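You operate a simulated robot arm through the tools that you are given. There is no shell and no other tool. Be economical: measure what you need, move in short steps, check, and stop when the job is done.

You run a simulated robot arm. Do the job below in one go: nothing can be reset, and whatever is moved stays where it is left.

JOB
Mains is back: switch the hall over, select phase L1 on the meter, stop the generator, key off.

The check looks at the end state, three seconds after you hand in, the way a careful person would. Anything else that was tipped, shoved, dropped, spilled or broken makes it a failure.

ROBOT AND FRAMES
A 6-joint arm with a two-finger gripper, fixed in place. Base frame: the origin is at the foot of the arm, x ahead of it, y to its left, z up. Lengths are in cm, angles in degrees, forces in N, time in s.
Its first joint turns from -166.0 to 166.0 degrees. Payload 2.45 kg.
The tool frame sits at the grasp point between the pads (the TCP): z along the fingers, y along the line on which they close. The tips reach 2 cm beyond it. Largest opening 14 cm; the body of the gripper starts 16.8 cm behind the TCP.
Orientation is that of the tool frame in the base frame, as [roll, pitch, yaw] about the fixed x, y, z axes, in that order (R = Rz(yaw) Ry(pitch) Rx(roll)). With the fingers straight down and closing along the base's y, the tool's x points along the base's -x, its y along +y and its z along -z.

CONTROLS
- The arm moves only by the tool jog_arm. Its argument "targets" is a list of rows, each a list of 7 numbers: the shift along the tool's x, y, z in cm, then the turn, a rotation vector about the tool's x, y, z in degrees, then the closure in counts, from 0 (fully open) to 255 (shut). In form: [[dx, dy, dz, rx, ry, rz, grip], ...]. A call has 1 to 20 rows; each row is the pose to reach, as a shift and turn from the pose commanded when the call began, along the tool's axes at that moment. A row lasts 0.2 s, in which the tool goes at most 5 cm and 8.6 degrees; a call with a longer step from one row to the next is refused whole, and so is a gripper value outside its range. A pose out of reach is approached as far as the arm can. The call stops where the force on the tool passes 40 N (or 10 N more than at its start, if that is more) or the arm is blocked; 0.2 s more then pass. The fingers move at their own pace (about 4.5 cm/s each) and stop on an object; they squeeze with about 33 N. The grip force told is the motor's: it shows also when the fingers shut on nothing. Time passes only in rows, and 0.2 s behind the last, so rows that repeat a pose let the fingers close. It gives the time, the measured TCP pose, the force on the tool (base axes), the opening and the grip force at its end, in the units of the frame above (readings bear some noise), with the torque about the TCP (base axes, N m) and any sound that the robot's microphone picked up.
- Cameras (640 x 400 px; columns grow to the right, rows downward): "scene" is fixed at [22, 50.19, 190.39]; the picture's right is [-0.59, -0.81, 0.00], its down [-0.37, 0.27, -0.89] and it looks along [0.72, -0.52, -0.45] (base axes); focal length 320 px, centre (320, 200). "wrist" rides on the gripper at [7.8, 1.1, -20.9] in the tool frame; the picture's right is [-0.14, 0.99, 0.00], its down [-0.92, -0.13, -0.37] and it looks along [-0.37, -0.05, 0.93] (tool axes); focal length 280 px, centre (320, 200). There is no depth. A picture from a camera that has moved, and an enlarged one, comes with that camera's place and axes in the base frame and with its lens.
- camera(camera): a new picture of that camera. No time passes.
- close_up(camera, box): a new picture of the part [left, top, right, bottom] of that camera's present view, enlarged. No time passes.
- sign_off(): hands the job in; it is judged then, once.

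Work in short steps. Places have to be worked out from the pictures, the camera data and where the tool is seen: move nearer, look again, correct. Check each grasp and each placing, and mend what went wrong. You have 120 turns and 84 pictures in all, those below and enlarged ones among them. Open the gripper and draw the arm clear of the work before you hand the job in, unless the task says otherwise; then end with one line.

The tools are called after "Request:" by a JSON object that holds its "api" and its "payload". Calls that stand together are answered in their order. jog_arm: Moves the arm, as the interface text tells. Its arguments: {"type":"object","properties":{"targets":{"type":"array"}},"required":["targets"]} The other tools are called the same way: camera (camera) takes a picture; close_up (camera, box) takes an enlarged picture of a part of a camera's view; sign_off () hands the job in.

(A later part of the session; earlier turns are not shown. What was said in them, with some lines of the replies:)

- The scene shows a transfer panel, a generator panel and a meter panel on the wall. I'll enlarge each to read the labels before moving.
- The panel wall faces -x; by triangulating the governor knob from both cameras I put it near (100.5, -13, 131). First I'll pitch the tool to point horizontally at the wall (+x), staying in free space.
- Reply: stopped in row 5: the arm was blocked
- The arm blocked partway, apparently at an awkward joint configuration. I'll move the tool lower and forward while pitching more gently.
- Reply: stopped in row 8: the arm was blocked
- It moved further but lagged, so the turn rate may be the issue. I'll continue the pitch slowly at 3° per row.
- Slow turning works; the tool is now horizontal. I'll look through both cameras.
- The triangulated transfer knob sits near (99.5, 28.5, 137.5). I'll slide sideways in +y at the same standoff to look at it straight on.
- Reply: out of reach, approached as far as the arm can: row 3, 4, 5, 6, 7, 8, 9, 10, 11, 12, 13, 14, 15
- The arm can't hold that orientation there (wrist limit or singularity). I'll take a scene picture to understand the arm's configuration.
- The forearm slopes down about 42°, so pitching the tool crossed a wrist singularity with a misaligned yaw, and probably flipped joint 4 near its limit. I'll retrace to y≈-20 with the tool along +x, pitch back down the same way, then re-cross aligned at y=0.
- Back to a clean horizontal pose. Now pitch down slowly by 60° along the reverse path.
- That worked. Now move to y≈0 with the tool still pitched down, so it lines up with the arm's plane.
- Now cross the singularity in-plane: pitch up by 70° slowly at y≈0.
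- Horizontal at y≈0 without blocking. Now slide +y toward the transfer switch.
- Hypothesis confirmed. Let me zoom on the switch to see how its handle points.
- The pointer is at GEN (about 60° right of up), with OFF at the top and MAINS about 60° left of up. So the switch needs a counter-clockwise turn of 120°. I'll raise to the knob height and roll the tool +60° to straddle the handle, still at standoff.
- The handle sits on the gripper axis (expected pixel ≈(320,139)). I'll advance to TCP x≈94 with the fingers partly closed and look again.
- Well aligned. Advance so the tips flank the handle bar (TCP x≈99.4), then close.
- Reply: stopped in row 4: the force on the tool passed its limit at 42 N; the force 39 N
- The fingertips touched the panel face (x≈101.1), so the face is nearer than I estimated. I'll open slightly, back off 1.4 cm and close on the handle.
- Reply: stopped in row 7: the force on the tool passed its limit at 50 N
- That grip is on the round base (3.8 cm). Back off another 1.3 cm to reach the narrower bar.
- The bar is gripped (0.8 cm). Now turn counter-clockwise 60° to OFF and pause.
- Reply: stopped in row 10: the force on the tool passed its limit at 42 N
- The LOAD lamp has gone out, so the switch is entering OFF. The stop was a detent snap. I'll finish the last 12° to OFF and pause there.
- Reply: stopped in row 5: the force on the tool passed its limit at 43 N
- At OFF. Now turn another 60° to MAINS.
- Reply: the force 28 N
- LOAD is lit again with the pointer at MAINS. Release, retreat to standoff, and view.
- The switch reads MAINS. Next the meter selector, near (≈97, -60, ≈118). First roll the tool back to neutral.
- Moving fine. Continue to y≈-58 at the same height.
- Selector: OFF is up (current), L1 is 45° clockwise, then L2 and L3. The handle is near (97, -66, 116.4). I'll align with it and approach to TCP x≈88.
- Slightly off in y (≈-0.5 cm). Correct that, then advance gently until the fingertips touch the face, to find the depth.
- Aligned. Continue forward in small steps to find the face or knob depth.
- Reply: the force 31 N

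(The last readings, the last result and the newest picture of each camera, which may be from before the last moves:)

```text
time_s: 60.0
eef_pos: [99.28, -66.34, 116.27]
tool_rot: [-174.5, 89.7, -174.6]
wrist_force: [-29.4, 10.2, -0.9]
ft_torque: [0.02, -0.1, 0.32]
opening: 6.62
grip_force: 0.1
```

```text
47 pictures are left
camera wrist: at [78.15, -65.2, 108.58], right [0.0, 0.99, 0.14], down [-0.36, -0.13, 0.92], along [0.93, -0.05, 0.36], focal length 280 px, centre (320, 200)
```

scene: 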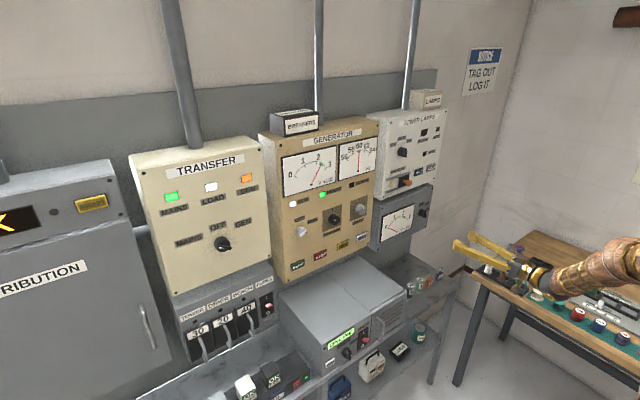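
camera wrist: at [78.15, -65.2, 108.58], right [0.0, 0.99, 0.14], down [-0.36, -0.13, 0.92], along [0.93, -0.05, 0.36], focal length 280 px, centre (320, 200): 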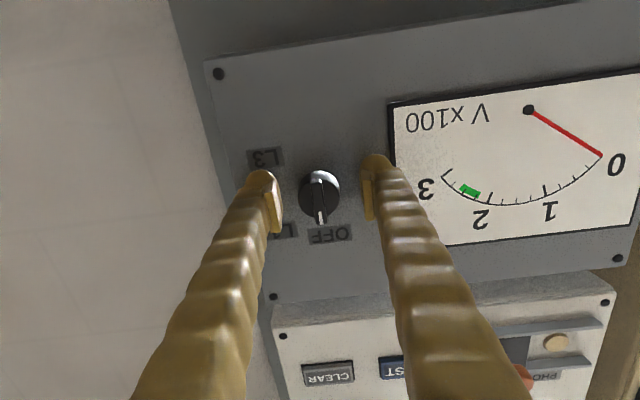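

The face is at x≈101.1 as before. Back off 2.2 cm and close gradually on the bar.

Request:
{"api": "jog_arm", "payload": {"targets": [[0, 0, -1.1, 0, 0, 0, 135], [0, 0, -2.2, 0, 0, 0, 135], [0, 0, -2.2, 0, 0, 0, 170], [0, 0, -2.2, 0, 0, 0, 190], [0, 0, -2.2, 0, 0, 0, 210], [0, 0, -2.2, 0, 0, 0, 225], [0, 0, -2.2, 0, 0, 0, 240], [0, 0, -2.2, 0, 0, 0, 255], [0, 0, -2.2, 0, 0, 0, 255]]}}

Request:
{"api": "camera", "payload": {"camera": "wrist"}}

```text
time_s: 61.5
eef_pos: [96.81, -66.56, 116.2]
tool_rot: [-169.7, 89.6, -169.5]
wrist_force: [-18.4, 12.4, -0.3]
ft_torque: [0.04, -0.11, 0.09]
opening: 0.88
grip_force: 17.8
stopped in row 7: the force on the tool passed its limit at 44 N (the readings are from after the stop); the commanded pose is now the measured one
```

```text
46 pictures are left
camera wrist: at [75.83, -65.35, 108.56], right [0.0, 0.99, 0.14], down [-0.36, -0.13, 0.92], along [0.93, -0.05, 0.36], focal length 280 px, centre (320, 200)
```

wrist: 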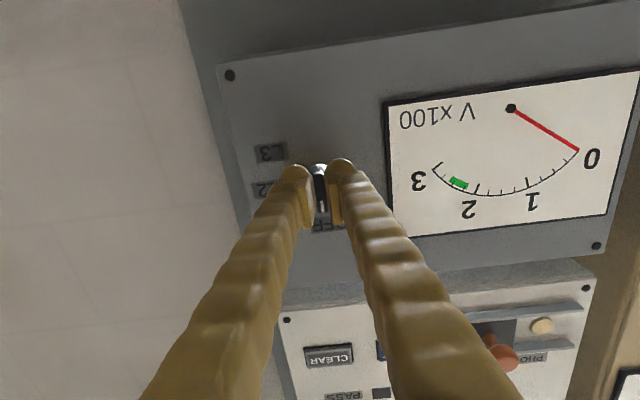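

The bar is in the fingers at about 0.9 cm, with some axial press. Settle with full grip and 0.2 cm relief.

Request:
{"api": "jog_arm", "payload": {"targets": [[0, 0, -0.2, 0, 0, 0, 255], [0, 0, -0.2, 0, 0, 0, 255], [0, 0, -0.2, 0, 0, 0, 255]]}}

```text
time_s: 62.2
eef_pos: [96.69, -66.47, 116.26]
tool_rot: [-172.8, 89.6, -172.8]
wrist_force: [28.8, -1.9, 3.0]
ft_torque: [0.03, -0.01, 0.0]
opening: 0.83
grip_force: 36.3
```

Firm grip. Turn clockwise 45° (+rz) to L1 in small steps.

Request:
{"api": "jog_arm", "payload": {"targets": [[0, 0, 0.15, 0, 0, 4, 255], [0, 0, 0.2, 0, 0, 8, 255], [0, 0, 0.2, 0, 0, 12, 255], [0, 0, 0.2, 0, 0, 16, 255], [0, 0, 0.2, 0, 0, 20, 255], [0, 0, 0.2, 0, 0, 24, 255], [0, 0, 0.2, 0, 0, 28, 255], [0, 0, 0.2, 0, 0, 32, 255], [0, 0, 0.2, 0, 0, 36, 255], [0, 0, 0.2, 0, 0, 40, 255], [0, 0, 0.2, 0, 0, 44, 255], [0, 0, 0.2, 0, 0, 45, 255], [0, 0, 0.2, 0, 0, 45, 255]]}}

Request:
{"api": "camera", "payload": {"camera": "wrist"}}

```text
time_s: 62.9
eef_pos: [96.81, -66.54, 116.18]
tool_rot: [93.1, 81.2, 93.0]
wrist_force: [-10.9, 7.6, 1.4]
ft_torque: [-0.04, -0.07, 0.07]
opening: 0.8
grip_force: 35.9
stopped in row 3: the force on the tool passed its limit at 42 N (the readings are from after the stop); the commanded pose is now the measured one
```

```text
45 pictures are left
camera wrist: at [75.74, -64.13, 108.83], right [0.0, 0.96, 0.29], down [-0.36, -0.27, 0.89], along [0.93, -0.1, 0.35], focal length 280 px, centre (320, 200)
```

wrist: 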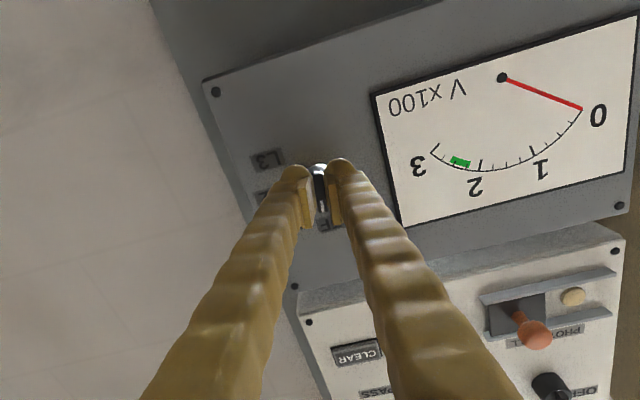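

Turned about 9°, and the force stop looks mostly axial. Continue the remaining 36° with a touch of axial relief.

Request:
{"api": "jog_arm", "payload": {"targets": [[0, 0, -0.1, 0, 0, 3, 255], [0, 0, -0.1, 0, 0, 6, 255], [0, 0, -0.1, 0, 0, 9, 255], [0, 0, -0.1, 0, 0, 12, 255], [0, 0, -0.1, 0, 0, 15, 255], [0, 0, -0.1, 0, 0, 18, 255], [0, 0, -0.1, 0, 0, 21, 255], [0, 0, -0.1, 0, 0, 24, 255], [0, 0, -0.1, 0, 0, 27, 255], [0, 0, -0.1, 0, 0, 30, 255], [0, 0, -0.1, 0, 0, 33, 255], [0, 0, -0.1, 0, 0, 36, 255], [0, 0, -0.1, 0, 0, 36, 255]]}}

Request:
{"api": "camera", "payload": {"camera": "wrist"}}

```text
time_s: 65.1
eef_pos: [96.67, -66.31, 116.41]
tool_rot: [90.8, 52.4, 90.7]
wrist_force: [-9.1, 10.1, 1.6]
ft_torque: [-0.03, -0.09, 0.06]
opening: 0.78
grip_force: 35.7
stopped in row 10: the force on the tool passed its limit at 41 N (the readings are from after the stop); the commanded pose is now the measured one
```

```text
44 pictures are left
camera wrist: at [75.66, -60.71, 110.87], right [0.0, 0.7, 0.71], down [-0.36, -0.66, 0.66], along [0.93, -0.26, 0.25], focal length 280 px, centre (320, 200)
```

wrist: 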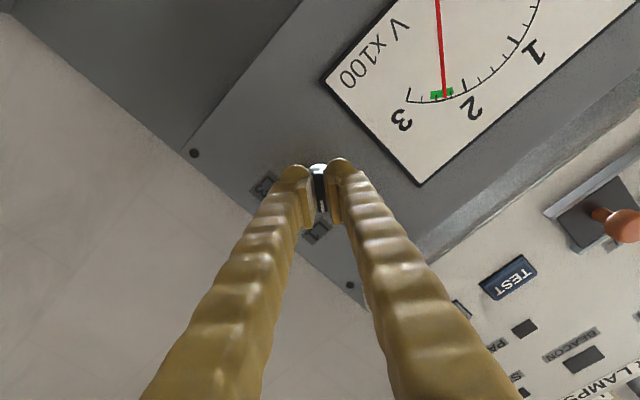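

The meter needle is in the green band. Finish the last 7°, then release and back away.

Request:
{"api": "jog_arm", "payload": {"targets": [[0, 0, 0, 0, 0, 3, 255], [0, 0, 0, 0, 0, 6, 255], [0, 0, 0, 0, 0, 7.4, 255], [0, 0, 0, 0, 0, 7.4, 255]]}}

Request:
{"api": "jog_arm", "payload": {"targets": [[0, 0, 0, 0, 0, 0, 220], [0, 0, 0, 0, 0, 0, 180], [0, 0, 0, 0, 0, 0, 150], [0, 0, 0, 0, 0, 0, 135], [0, 0, -2, 0, 0, 0, 135], [0, 0, -5, 0, 0, 0, 135], [0, 0, -8, 0, 0, 0, 135], [0, 0, -11, 0, 0, 0, 135], [0, 0, -14, 0, 0, 0, 135], [0, 0, -17, 0, 0, 0, 135], [0, 0, -20, 0, 0, 0, 135], [0, 0, -23, 0, 0, 0, 135]]}}

Request:
{"api": "camera", "payload": {"camera": "wrist"}}

```text
time_s: 66.1
eef_pos: [96.62, -66.32, 116.35]
tool_rot: [90.6, 45.1, 90.8]
wrist_force: [-8.7, 17.8, 8.4]
ft_torque: [-0.03, -0.09, 0.18]
opening: 0.81
grip_force: 35.8
```

```text
time_s: 68.7
eef_pos: [73.74, -66.67, 116.3]
tool_rot: [90.7, 45.1, 90.7]
wrist_force: [-0.7, -0.2, 0.4]
ft_torque: [0.01, -0.01, 0.02]
opening: 6.57
grip_force: 0.2
```

```text
43 pictures are left
camera wrist: at [52.66, -60.27, 111.69], right [0.0, 0.6, 0.8], down [-0.36, -0.74, 0.56], along [0.93, -0.29, 0.22], focal length 280 px, centre (320, 200)
```

wrist: 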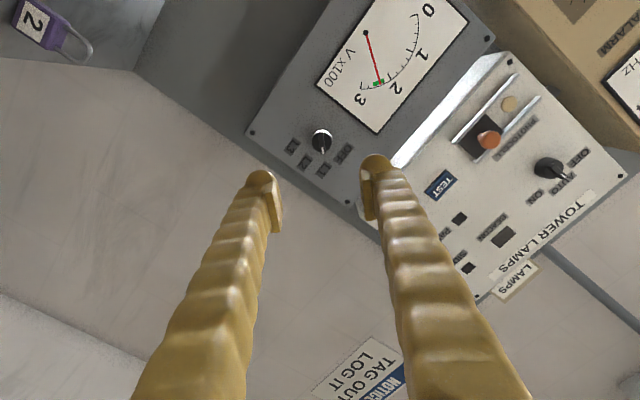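

The selector points to L1 with the needle in green. Next, STOP is near (100.5, -7, 117.5). I'll roll another 45° so the closed fingertips lie wide along the button, then move over with the gripper shut.

Request:
{"api": "close_up", "payload": {"camera": "wrist", "box": [270, 110, 366, 185]}}

Request:
{"api": "jog_arm", "payload": {"targets": [[0, 0, 0, 0, 0, 5, 160], [0, 0, 0, 0, 0, 10, 200], [0, 0, 0, 0, 0, 15, 255], [0, 0, 0, 0, 0, 20, 255], [0, 0, 0, 0, 0, 25, 255], [0, 0, 0, 0, 0, 30, 255], [0, 0, 0, 0, 0, 35, 255], [0, 0, 0, 0, 0, 40, 255], [0, 0, 0, 0, 0, 45, 255], [0, 0, 0, 0, 0, 45, 255]]}}

Request:
{"api": "jog_arm", "payload": {"targets": [[3, 1, 0, 0, 0, 0, 255], [6, 2, 0, 0, 0, 0, 255], [9, 3, 0, 0, 0, 0, 255], [12, 4, 0, 0, 0, 0, 255], [15, 5, 0, 0, 0, 0, 255], [18, 6, 0, 0, 0, 0, 255], [21, 6, 0, 0, 0, 0, 255], [24, 6, 0, 0, 0, 0, 255], [27, 6, 0, 0, 0, 0, 255], [30, 6, 0, 0, 0, 0, 255], [33, 6, 0, 0, 0, 0, 255], [36, 6, 0, 0, 0, 0, 255], [39, 6, 0, 0, 0, 0, 255], [42, 6, 0, 0, 0, 0, 255], [45, 6, 0, 0, 0, 0, 255], [48, 6, 0, 0, 0, 0, 255], [51, 6, 0, 0, 0, 0, 255], [54, 6, 0, 0, 0, 0, 255], [57, 6, 0, 0, 0, 0, 255], [59.7, 6, 0, 0, 0, 0, 255]]}}

Request:
{"api": "camera", "payload": {"camera": "wrist"}}

```text
5.33 times, centred on (318, 148) of wrist
camera zoom: at [52.66, -60.27, 111.69], right [0.0, 0.6, 0.8], down [-0.36, -0.74, 0.56], along [0.93, -0.29, 0.22], focal length 1495 px, centre (331, 480)
```

zoom: 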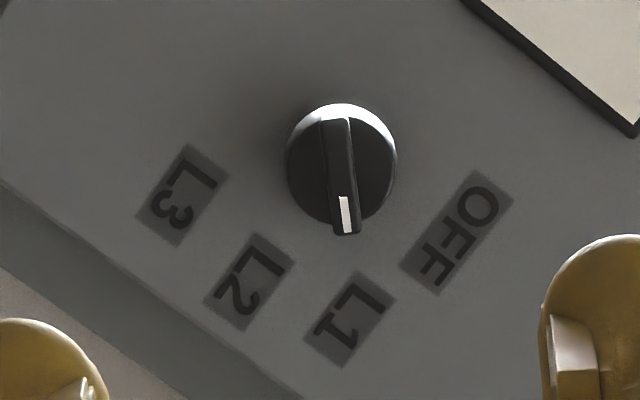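

```text
time_s: 70.9
eef_pos: [73.71, -66.31, 116.44]
tool_rot: [90.4, 0.2, 90.2]
wrist_force: [-0.7, 0.2, 0.6]
ft_torque: [0.02, 0.02, 0.01]
opening: 0.0
grip_force: 29.5
```

```text
time_s: 75.1
eef_pos: [73.37, -6.69, 122.41]
tool_rot: [90.5, 0.1, 90.3]
wrist_force: [-0.4, 0.0, -0.4]
ft_torque: [0.0, 0.02, 0.0]
opening: 0.0
grip_force: 28.8
```

```text
41 pictures are left
camera wrist: at [52.49, 1.13, 123.59], right [0.01, -0.14, 0.99], down [-0.37, -0.92, -0.12], along [0.93, -0.36, -0.06], focal length 280 px, centre (320, 200)
```

wrist: 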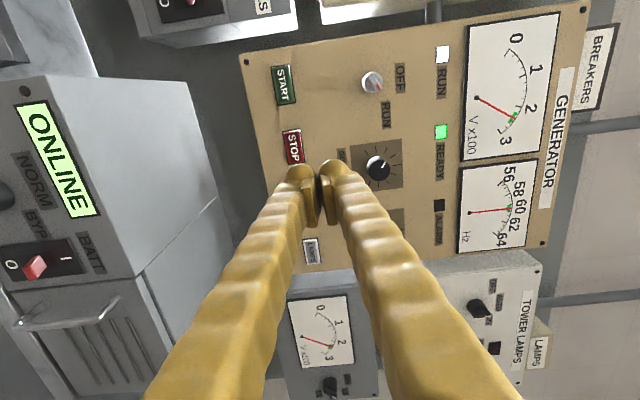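

By this view STOP is at (101, -7.2, 117.2). Drop to its height and approach to TCP x≈96.

Request:
{"api": "jog_arm", "payload": {"targets": [[-0.3, -2.6, 0, 0, 0, 0, 255], [-0.5, -5.2, 0, 0, 0, 0, 255], [-0.5, -5.2, 3, 0, 0, 0, 255], [-0.5, -5.2, 6, 0, 0, 0, 255], [-0.5, -5.2, 9, 0, 0, 0, 255], [-0.5, -5.2, 12, 0, 0, 0, 255], [-0.5, -5.2, 15, 0, 0, 0, 255], [-0.5, -5.2, 18, 0, 0, 0, 255], [-0.5, -5.2, 21, 0, 0, 0, 255], [-0.5, -5.2, 22.5, 0, 0, 0, 255], [-0.5, -5.2, 22.5, 0, 0, 0, 255]]}}

Request:
{"api": "camera", "payload": {"camera": "wrist"}}

Request:
{"api": "close_up", "payload": {"camera": "scene", "box": [240, 180, 400, 280]}}

```text
time_s: 77.5
eef_pos: [96.15, -7.08, 116.84]
tool_rot: [90.4, 0.1, 90.2]
wrist_force: [-0.7, -0.4, 0.5]
ft_torque: [0.01, -0.04, 0.03]
opening: 0.01
grip_force: 29.7
out of reach, approached as far as the arm can: row 2
```

```text
40 pictures are left
camera wrist: at [75.17, 0.72, 118.11], right [0.01, -0.14, 0.99], down [-0.37, -0.92, -0.12], along [0.93, -0.36, -0.06], focal length 280 px, centre (320, 200)
```

wrist: 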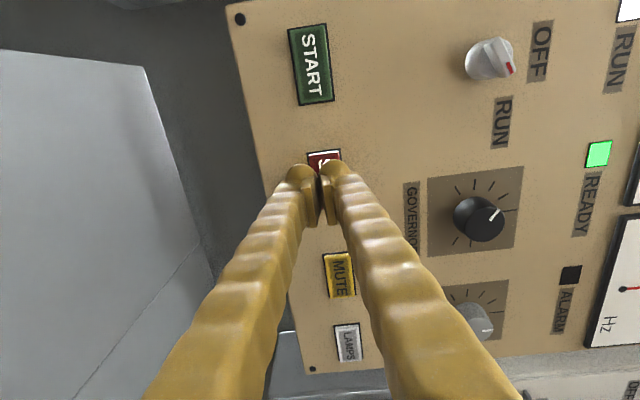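

```text
4.00 times, centred on (320, 230) of scene
camera zoom: at [22.0, 50.19, 190.39], right [-0.59, -0.81, 0.0], down [-0.37, 0.27, -0.89], along [0.72, -0.52, -0.45], focal length 1279 px, centre (320, 80)
```

zoom: 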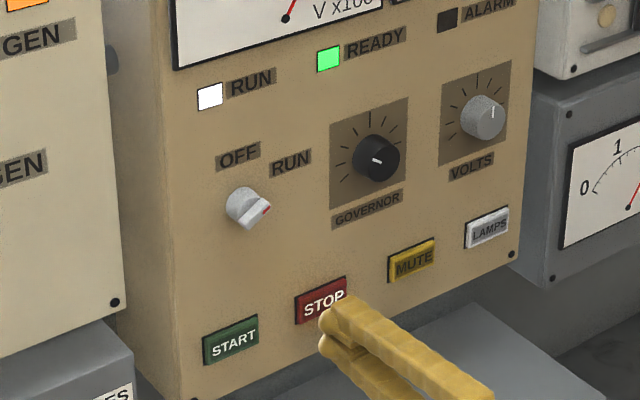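

The interpolated STOP centre is about (100.8, -7.6, 117.6). I'll nudge up 0.7 and right 0.4, then press forward slowly.

Request:
{"api": "jog_arm", "payload": {"targets": [[-0.4, 0.7, 0, 0, 0, 0, 255], [-0.4, 0.7, 1, 0, 0, 0, 255], [-0.4, 0.7, 1.5, 0, 0, 0, 255], [-0.4, 0.7, 2, 0, 0, 0, 255], [-0.4, 0.7, 2.3, 0, 0, 0, 255], [-0.4, 0.7, 2.6, 0, 0, 0, 255], [-0.4, 0.7, 2.9, 0, 0, 0, 255], [-0.4, 0.7, 3.2, 0, 0, 0, 255], [-0.4, 0.7, 3.5, 0, 0, 0, 255]]}}

Request:
{"api": "close_up", "payload": {"camera": "scene", "box": [240, 130, 400, 280]}}

```text
time_s: 79.3
eef_pos: [98.92, -7.48, 117.67]
tool_rot: [90.5, 0.2, 90.1]
wrist_force: [-21.1, -1.4, 3.4]
ft_torque: [0.01, -0.17, -0.07]
opening: 0.6
grip_force: 29.3
heard: click
stopped in row 9: the force on the tool passed its limit at 56 N (the readings are from after the stop); the commanded pose is now the measured one
```

```text
2.67 times, centred on (320, 205) of scene
camera zoom: at [22.0, 50.19, 190.39], right [-0.59, -0.81, 0.0], down [-0.37, 0.27, -0.89], along [0.72, -0.52, -0.45], focal length 852 px, centre (320, 187)
```

zoom: 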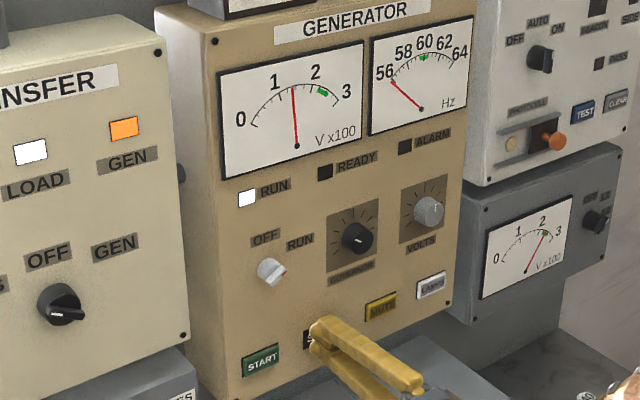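

STOP clicked and the volts and hertz are running down. Back off to standoff.

Request:
{"api": "jog_arm", "payload": {"targets": [[0, 0, -1, 0, 0, 0, 255], [0, 0, -3, 0, 0, 0, 255], [0, 0, -6, 0, 0, 0, 255], [0, 0, -9, 0, 0, 0, 255], [0, 0, -12, 0, 0, 0, 255], [0, 0, -15, 0, 0, 0, 255], [0, 0, -18, 0, 0, 0, 255], [0, 0, -21, 0, 0, 0, 255], [0, 0, -24, 0, 0, 0, 255], [0, 1.5, -25, 0, 0, 0, 200], [3, 4, -25, 0, 0, 0, 150], [6, 6, -25, 0, 0, 0, 135], [8.5, 8, -25, 0, 0, 0, 135]]}}

Request:
{"api": "camera", "payload": {"camera": "wrist"}}

Request:
{"api": "close_up", "payload": {"camera": "scene", "box": [260, 120, 390, 280]}}

```text
time_s: 82.2
eef_pos: [74.09, 0.92, 125.8]
tool_rot: [90.6, 0.1, 90.2]
wrist_force: [0.4, -0.1, 0.0]
ft_torque: [0.0, 0.0, 0.01]
opening: 6.61
grip_force: 0.0
```

```text
37 pictures are left
camera wrist: at [53.1, 8.67, 127.03], right [0.01, -0.14, 0.99], down [-0.37, -0.92, -0.12], along [0.93, -0.36, -0.06], focal length 280 px, centre (320, 200)
```

wrist: 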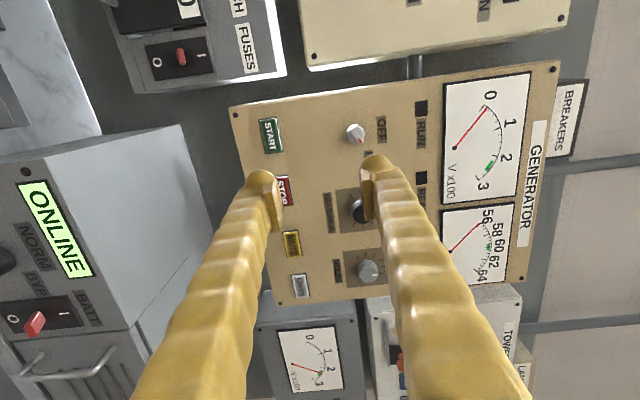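

```text
2.50 times, centred on (325, 200) of scene
camera zoom: at [22.0, 50.19, 190.39], right [-0.59, -0.81, 0.0], down [-0.37, 0.27, -0.89], along [0.72, -0.52, -0.45], focal length 799 px, centre (308, 200)
```

zoom: 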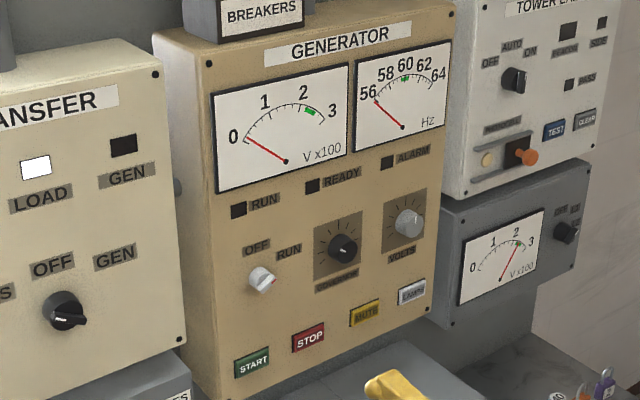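

The generator has stopped: RUN, READY and GEN are dark and volts are at 0. Look closely at the key switch.

Request:
{"api": "close_up", "payload": {"camera": "wrist", "box": [320, 95, 416, 170]}}

Request:
{"api": "close_up", "payload": {"camera": "scene", "box": [280, 210, 328, 240]}}

```text
5.33 times, centred on (368, 132) of wrist
camera zoom: at [53.1, 8.67, 127.03], right [0.01, -0.14, 0.99], down [-0.37, -0.92, -0.12], along [0.93, -0.36, -0.06], focal length 1495 px, centre (64, 560)
```

zoom: 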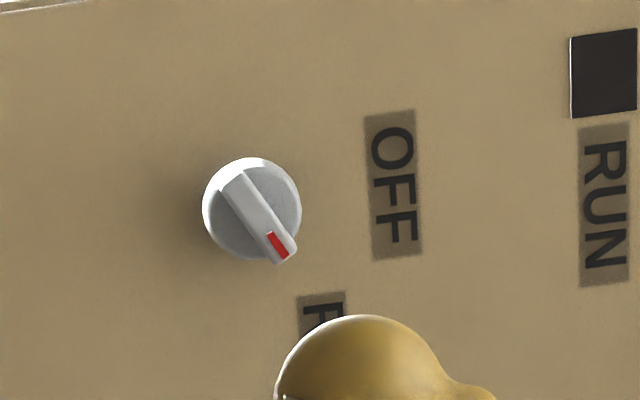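

```text
13.33 times, centred on (304, 225) of scene
camera zoom: at [22.0, 50.19, 190.39], right [-0.59, -0.81, 0.0], down [-0.37, 0.27, -0.89], along [0.72, -0.52, -0.45], focal length 4262 px, centre (533, -133)
```

zoom: 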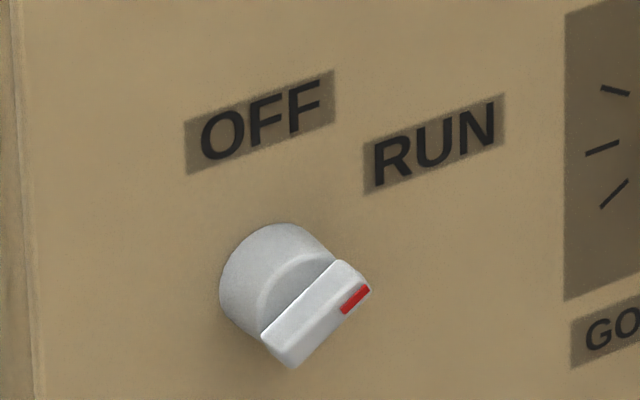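

The pointer is at RUN (≈60° right of up) and OFF is straight up, so the key needs 60° counter-clockwise. It is near (98, 1.1, 131.2). I'll roll to +60°, align, and approach to TCP x≈93.

Request:
{"api": "jog_arm", "payload": {"targets": [[0.1, 2.7, 0, 0, 0, -5, 135], [0.2, 5.4, 0, 0, 0, -10, 135], [0.2, 5.4, 0, 0, 0, -15, 135], [0.2, 5.4, 0, 0, 0, -20, 135], [0.2, 5.4, 0, 0, 0, -25, 135], [0.2, 5.4, 0, 0, 0, -30, 135], [0.2, 5.4, 3, 0, 0, -30, 135], [0.2, 5.4, 6, 0, 0, -30, 135], [0.2, 5.4, 9, 0, 0, -30, 135], [0.2, 5.4, 12, 0, 0, -30, 135], [0.2, 5.4, 15, 0, 0, -30, 135], [0.2, 5.4, 18, 0, 0, -30, 135], [0.2, 5.4, 18, 0, 0, -30, 135]]}}

Request:
{"api": "camera", "payload": {"camera": "wrist"}}

```text
time_s: 85.0
eef_pos: [92.52, 1.13, 131.12]
tool_rot: [90.5, 30.1, 90.4]
wrist_force: [0.8, 0.6, 0.2]
ft_torque: [-0.03, 0.02, 0.0]
opening: 6.57
grip_force: 0.1
```

```text
33 pictures are left
camera wrist: at [71.54, 8.51, 128.33], right [0.01, 0.38, 0.93], down [-0.36, -0.86, 0.35], along [0.93, -0.34, 0.13], focal length 280 px, centre (320, 200)
```

wrist: 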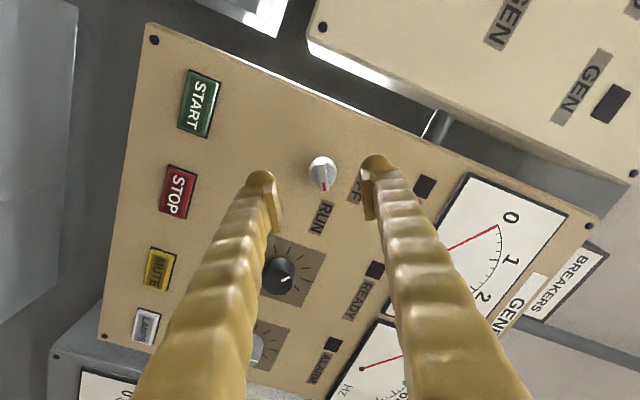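

Aligned. Advance until the fingertips touch the face.

Request:
{"api": "jog_arm", "payload": {"targets": [[0, 0, 2, 0, 0, 0, 135], [0, 0, 4, 0, 0, 0, 135], [0, 0, 5, 0, 0, 0, 135], [0, 0, 5.5, 0, 0, 0, 135], [0, 0, 6, 0, 0, 0, 135], [0, 0, 6.3, 0, 0, 0, 135], [0, 0, 6.6, 0, 0, 0, 135], [0, 0, 6.9, 0, 0, 0, 135], [0, 0, 6.9, 0, 0, 0, 135]]}}

Request:
{"api": "camera", "payload": {"camera": "wrist"}}

```text
time_s: 87.0
eef_pos: [98.99, 1.14, 131.06]
tool_rot: [90.4, 30.1, 90.3]
wrist_force: [0.1, -0.6, 0.1]
ft_torque: [-0.04, 0.0, 0.02]
opening: 6.57
grip_force: 0.1
```

```text
32 pictures are left
camera wrist: at [78.06, 8.45, 128.19], right [0.01, 0.38, 0.93], down [-0.36, -0.86, 0.35], along [0.93, -0.34, 0.13], focal length 280 px, centre (320, 200)
```

wrist: 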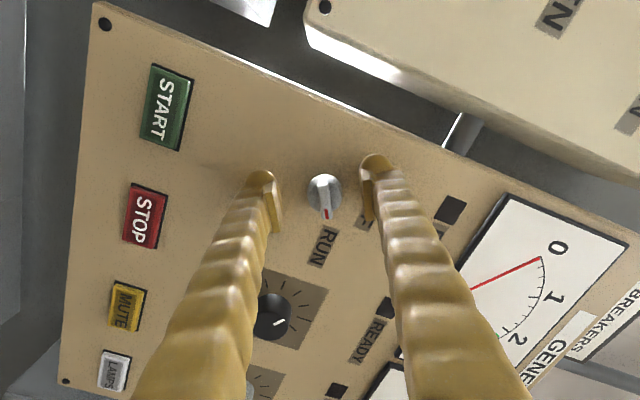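

Tips are near the face with no contact. Shift 0.3 cm toward the key, back off 1.2 cm and close gradually.

Request:
{"api": "jog_arm", "payload": {"targets": [[0, 0.3, -0.6, 0, 0, 0, 135], [0, 0.3, -1.2, 0, 0, 0, 135], [0, 0.3, -1.2, 0, 0, 0, 170], [0, 0.3, -1.2, 0, 0, 0, 190], [0, 0.3, -1.2, 0, 0, 0, 205], [0, 0.3, -1.2, 0, 0, 0, 220], [0, 0.3, -1.2, 0, 0, 0, 235], [0, 0.3, -1.2, 0, 0, 0, 245], [0, 0.3, -1.2, 0, 0, 0, 245]]}}

Request:
{"api": "camera", "payload": {"camera": "wrist"}}

```text
time_s: 88.4
eef_pos: [97.38, 1.28, 131.39]
tool_rot: [90.7, 30.2, 90.6]
wrist_force: [-99.7, 1.3, -0.5]
ft_torque: [-0.01, -0.1, -0.27]
opening: 1.58
grip_force: 18.6
stopped in row 7: the force on the tool passed its limit at 49 N (the readings are from after the stop); the commanded pose is now the measured one
```

```text
31 pictures are left
camera wrist: at [76.43, 8.59, 128.55], right [0.01, 0.38, 0.93], down [-0.36, -0.86, 0.35], along [0.93, -0.34, 0.13], focal length 280 px, centre (320, 200)
```

wrist: 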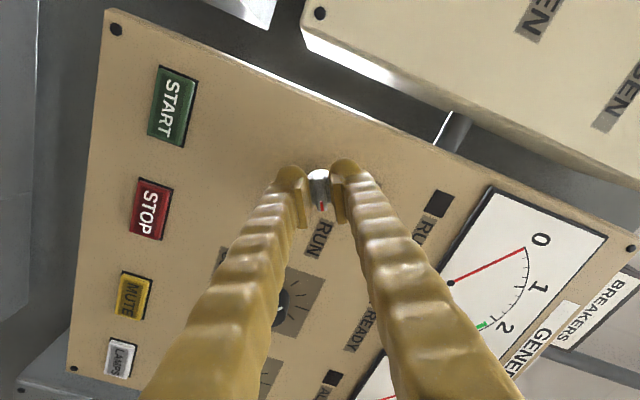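

The tips are wedging on the round base with high axial force. Back off at once while opening, then grip shallower.

Request:
{"api": "jog_arm", "payload": {"targets": [[0, 0, -0.4, 0, 0, 0, 200], [0, 0, -0.9, 0, 0, 0, 180], [0, 0, -0.9, 0, 0, 0, 180]]}}

Request:
{"api": "camera", "payload": {"camera": "wrist"}}

```text
time_s: 89.2
eef_pos: [96.89, 1.3, 131.35]
tool_rot: [90.7, 30.1, 90.4]
wrist_force: [-0.6, -0.3, -0.2]
ft_torque: [0.03, 0.03, 0.0]
opening: 4.12
grip_force: 0.1
```

```text
30 pictures are left
camera wrist: at [75.88, 8.66, 128.55], right [0.01, 0.38, 0.93], down [-0.36, -0.86, 0.35], along [0.93, -0.34, 0.13], focal length 280 px, centre (320, 200)
```

wrist: 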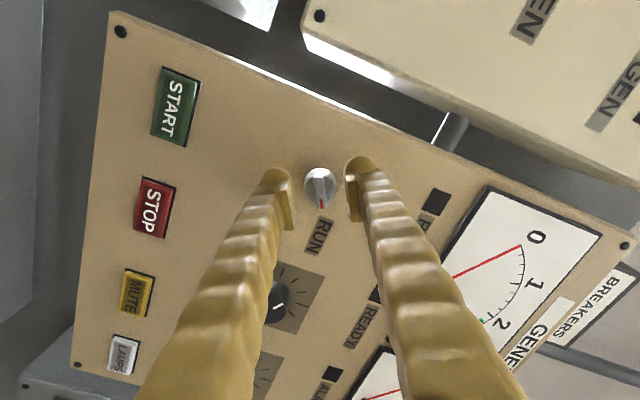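

The key is undamaged and centred. Close at this depth.

Request:
{"api": "jog_arm", "payload": {"targets": [[0, 0, 0, 0, 0, 0, 200], [0, 0, 0, 0, 0, 0, 215], [0, 0, 0, 0, 0, 0, 230], [0, 0, 0, 0, 0, 0, 240], [0, 0, 0, 0, 0, 0, 248], [0, 0, 0, 0, 0, 0, 255], [0, 0, 0, 0, 0, 0, 255]]}}

Request:
{"api": "camera", "payload": {"camera": "wrist"}}

```text
time_s: 90.8
eef_pos: [96.83, 1.26, 131.37]
tool_rot: [90.6, 30.1, 90.5]
wrist_force: [0.8, -4.1, -4.0]
ft_torque: [0.0, 0.04, -0.06]
opening: 0.73
grip_force: 35.2
```

```text
29 pictures are left
camera wrist: at [75.86, 8.65, 128.53], right [0.01, 0.38, 0.93], down [-0.36, -0.86, 0.35], along [0.93, -0.34, 0.13], focal length 280 px, centre (320, 200)
```

wrist: 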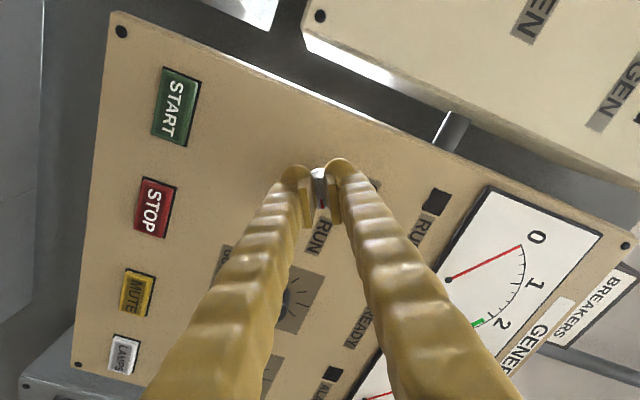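

The bar is gripped (0.73 cm) with low force. Turn 60° counter-clockwise to OFF.

Request:
{"api": "jog_arm", "payload": {"targets": [[0, 0, 0, 0, 0, -4, 255], [0, 0, 0, 0, 0, -8, 255], [0, 0, 0, 0, 0, -12, 255], [0, 0, 0, 0, 0, -16, 255], [0, 0, 0, 0, 0, -20, 255], [0, 0, 0, 0, 0, -24, 255], [0, 0, 0, 0, 0, -28, 255], [0, 0, 0, 0, 0, -32, 255], [0, 0, 0, 0, 0, -36, 255], [0, 0, 0, 0, 0, -40, 255], [0, 0, 0, 0, 0, -44, 255], [0, 0, 0, 0, 0, -48, 255], [0, 0, 0, 0, 0, -52, 255], [0, 0, 0, 0, 0, -56, 255], [0, 0, 0, 0, 0, -60, 255], [0, 0, 0, 0, 0, -60, 255]]}}

Request:
{"api": "camera", "payload": {"camera": "wrist"}}

```text
time_s: 92.5
eef_pos: [96.68, 1.21, 131.07]
tool_rot: [91.1, 60.1, 90.9]
wrist_force: [-2.1, -4.9, -0.5]
ft_torque: [0.08, 0.0, -0.07]
opening: 0.71
grip_force: 35.5
stopped in row 8: the force on the tool passed its limit at 41 N (the readings are from after the stop); the commanded pose is now the measured one
```

```text
28 pictures are left
camera wrist: at [75.78, 6.09, 125.16], right [0.01, 0.79, 0.61], down [-0.36, -0.57, 0.74], along [0.93, -0.23, 0.28], focal length 280 px, centre (320, 200)
```

wrist: 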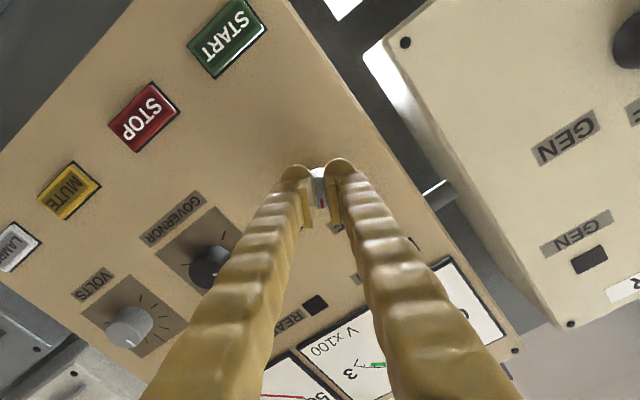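

Halfway (30°), and it stopped only on a force spike. Continue the remaining 30°.

Request:
{"api": "jog_arm", "payload": {"targets": [[0, 0, 0, 0, 0, -3, 255], [0, 0, 0, 0, 0, -6, 255], [0, 0, 0, 0, 0, -9, 255], [0, 0, 0, 0, 0, -12, 255], [0, 0, 0, 0, 0, -15, 255], [0, 0, 0, 0, 0, -18, 255], [0, 0, 0, 0, 0, -21, 255], [0, 0, 0, 0, 0, -24, 255], [0, 0, 0, 0, 0, -27, 255], [0, 0, 0, 0, 0, -30, 255], [0, 0, 0, 0, 0, -30, 255]]}}

Request:
{"api": "camera", "payload": {"camera": "wrist"}}

```text
time_s: 93.8
eef_pos: [96.81, 1.06, 131.21]
tool_rot: [92.0, 75.0, 92.0]
wrist_force: [-9.2, -4.7, 0.0]
ft_torque: [0.05, -0.05, -0.12]
opening: 0.7
grip_force: 35.7
stopped in row 6: the force on the tool passed its limit at 41 N (the readings are from after the stop); the commanded pose is now the measured one
```

```text
27 pictures are left
camera wrist: at [75.77, 4.27, 124.08], right [0.0, 0.92, 0.39], down [-0.36, -0.36, 0.86], along [0.93, -0.14, 0.33], focal length 280 px, centre (320, 200)
```

wrist: 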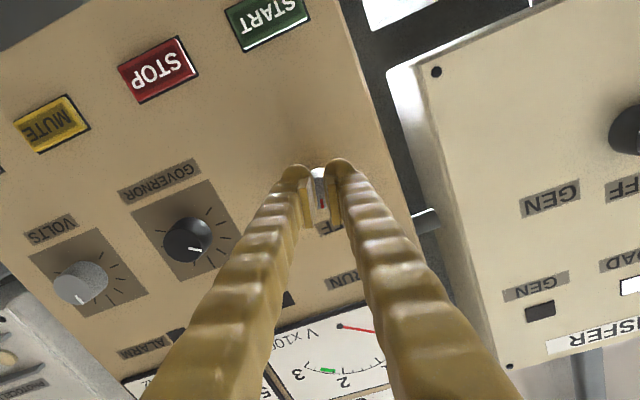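

Now 45° turned; 15° remain.

Request:
{"api": "jog_arm", "payload": {"targets": [[0, 0, -0.05, 0, 0, -3, 255], [0, 0, -0.05, 0, 0, -6, 255], [0, 0, -0.05, 0, 0, -9, 255], [0, 0, -0.05, 0, 0, -12, 255], [0, 0, -0.05, 0, 0, -15, 255], [0, 0, -0.05, 0, 0, -15, 255]]}}

```text
time_s: 95.2
eef_pos: [96.78, 1.09, 131.1]
tool_rot: [173.8, 89.4, 173.6]
wrist_force: [2.1, -37.6, 0.7]
ft_torque: [0.13, -0.03, -0.5]
opening: 0.69
grip_force: 35.6
```

Full 60° reached (tool upright). Release and retreat, then inspect.

Request:
{"api": "jog_arm", "payload": {"targets": [[0, 0, 0, 0, 0, 0, 240], [0, 0, 0, 0, 0, 0, 215], [0, 0, 0, 0, 0, 0, 180], [0, 0, 0, 0, 0, 0, 150], [0, 0, -2, 0, 0, 0, 135], [0, 0, -5, 0, 0, 0, 135], [0, 0, -8, 0, 0, 0, 135], [0, 0, -11, 0, 0, 0, 135], [0, 0, -14, 0, 0, 0, 135], [0, 0, -17, 0, 0, 0, 135], [0, 0, -20, 0, 0, 0, 135], [0, 0, -23, 0, 0, 0, 100], [0, 0, -26, 0, 0, 0, 50], [0, 0, -28, 0, 0, 0, 0], [0, 0, -28, 0, 0, 0, 0]]}}

Request:
{"api": "camera", "payload": {"camera": "wrist"}}

Request:
{"api": "close_up", "payload": {"camera": "scene", "box": [130, 120, 450, 320]}}

Request:
{"api": "close_up", "payload": {"camera": "scene", "box": [280, 210, 328, 240]}}

```text
time_s: 98.3
eef_pos: [68.79, 1.2, 131.85]
tool_rot: [179.1, 89.4, 179.1]
wrist_force: [0.6, 0.3, 0.7]
ft_torque: [0.01, 0.0, 0.04]
opening: 14.01
grip_force: 0.2
```

```text
26 pictures are left
camera wrist: at [47.71, 2.29, 124.13], right [0.0, 0.99, 0.14], down [-0.36, -0.13, 0.92], along [0.93, -0.05, 0.36], focal length 280 px, centre (320, 200)
```

wrist: 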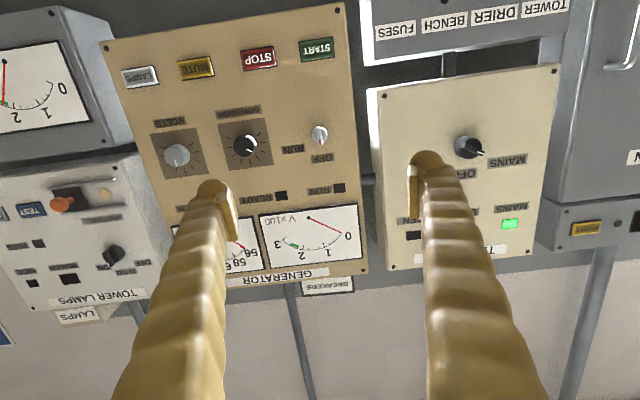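

```text
2.00 times, centred on (290, 220) of scene
camera zoom: at [22.0, 50.19, 190.39], right [-0.59, -0.81, 0.0], down [-0.37, 0.27, -0.89], along [0.72, -0.52, -0.45], focal length 639 px, centre (380, 160)
```

zoom: 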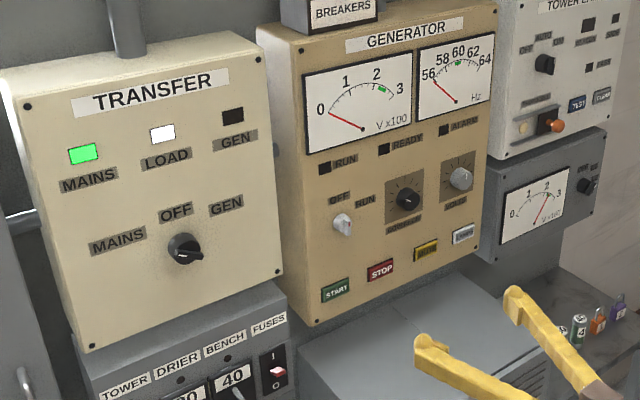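

```text
13.33 times, centred on (304, 225) of scene
camera zoom: at [22.0, 50.19, 190.39], right [-0.59, -0.81, 0.0], down [-0.37, 0.27, -0.89], along [0.72, -0.52, -0.45], focal length 4262 px, centre (533, -133)
```

zoom: 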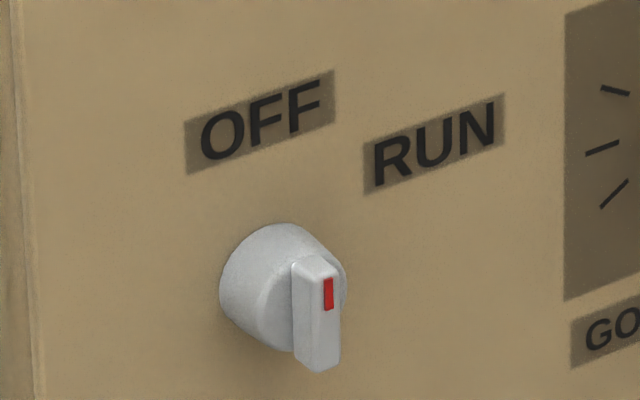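

The key is at OFF. One close check on the transfer handle and its indicator.

Request:
{"api": "close_up", "payload": {"camera": "scene", "box": [160, 210, 256, 270]}}

Request:
{"api": "close_up", "payload": {"camera": "wrist", "box": [430, 110, 542, 180]}}

Request:
{"api": "camera", "payload": {"camera": "scene"}}

```text
6.67 times, centred on (208, 240) of scene
camera zoom: at [22.0, 50.19, 190.39], right [-0.59, -0.81, 0.0], down [-0.37, 0.27, -0.89], along [0.72, -0.52, -0.45], focal length 2131 px, centre (1067, -67)
```

zoom: 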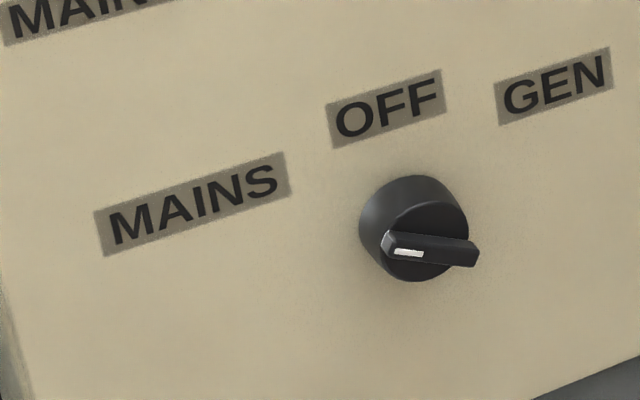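

```text
5.71 times, centred on (486, 145) of wrist
camera zoom: at [47.71, 2.29, 124.13], right [0.0, 0.99, 0.14], down [-0.36, -0.13, 0.92], along [0.93, -0.05, 0.36], focal length 1602 px, centre (-629, 514)
```

zoom: 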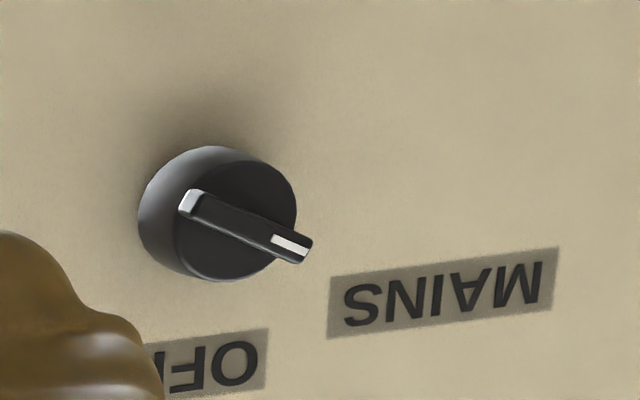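

```text
21 pictures are left
```

scene: 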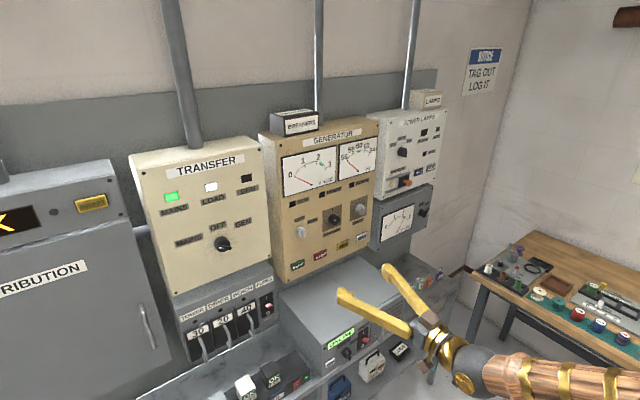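

Everything reads right: transfer at MAINS with LOAD lit, meter on L1 in the green, generator stopped and key OFF. The gripper is open and clear of the panels, so I'm handing in.

Request:
{"api": "sign_off", "payload": {}}

```text
The job is handed in.
```

The hall is on mains, the meter is on L1 and reading in its green band, the generator is stopped, and its key is at OFF.
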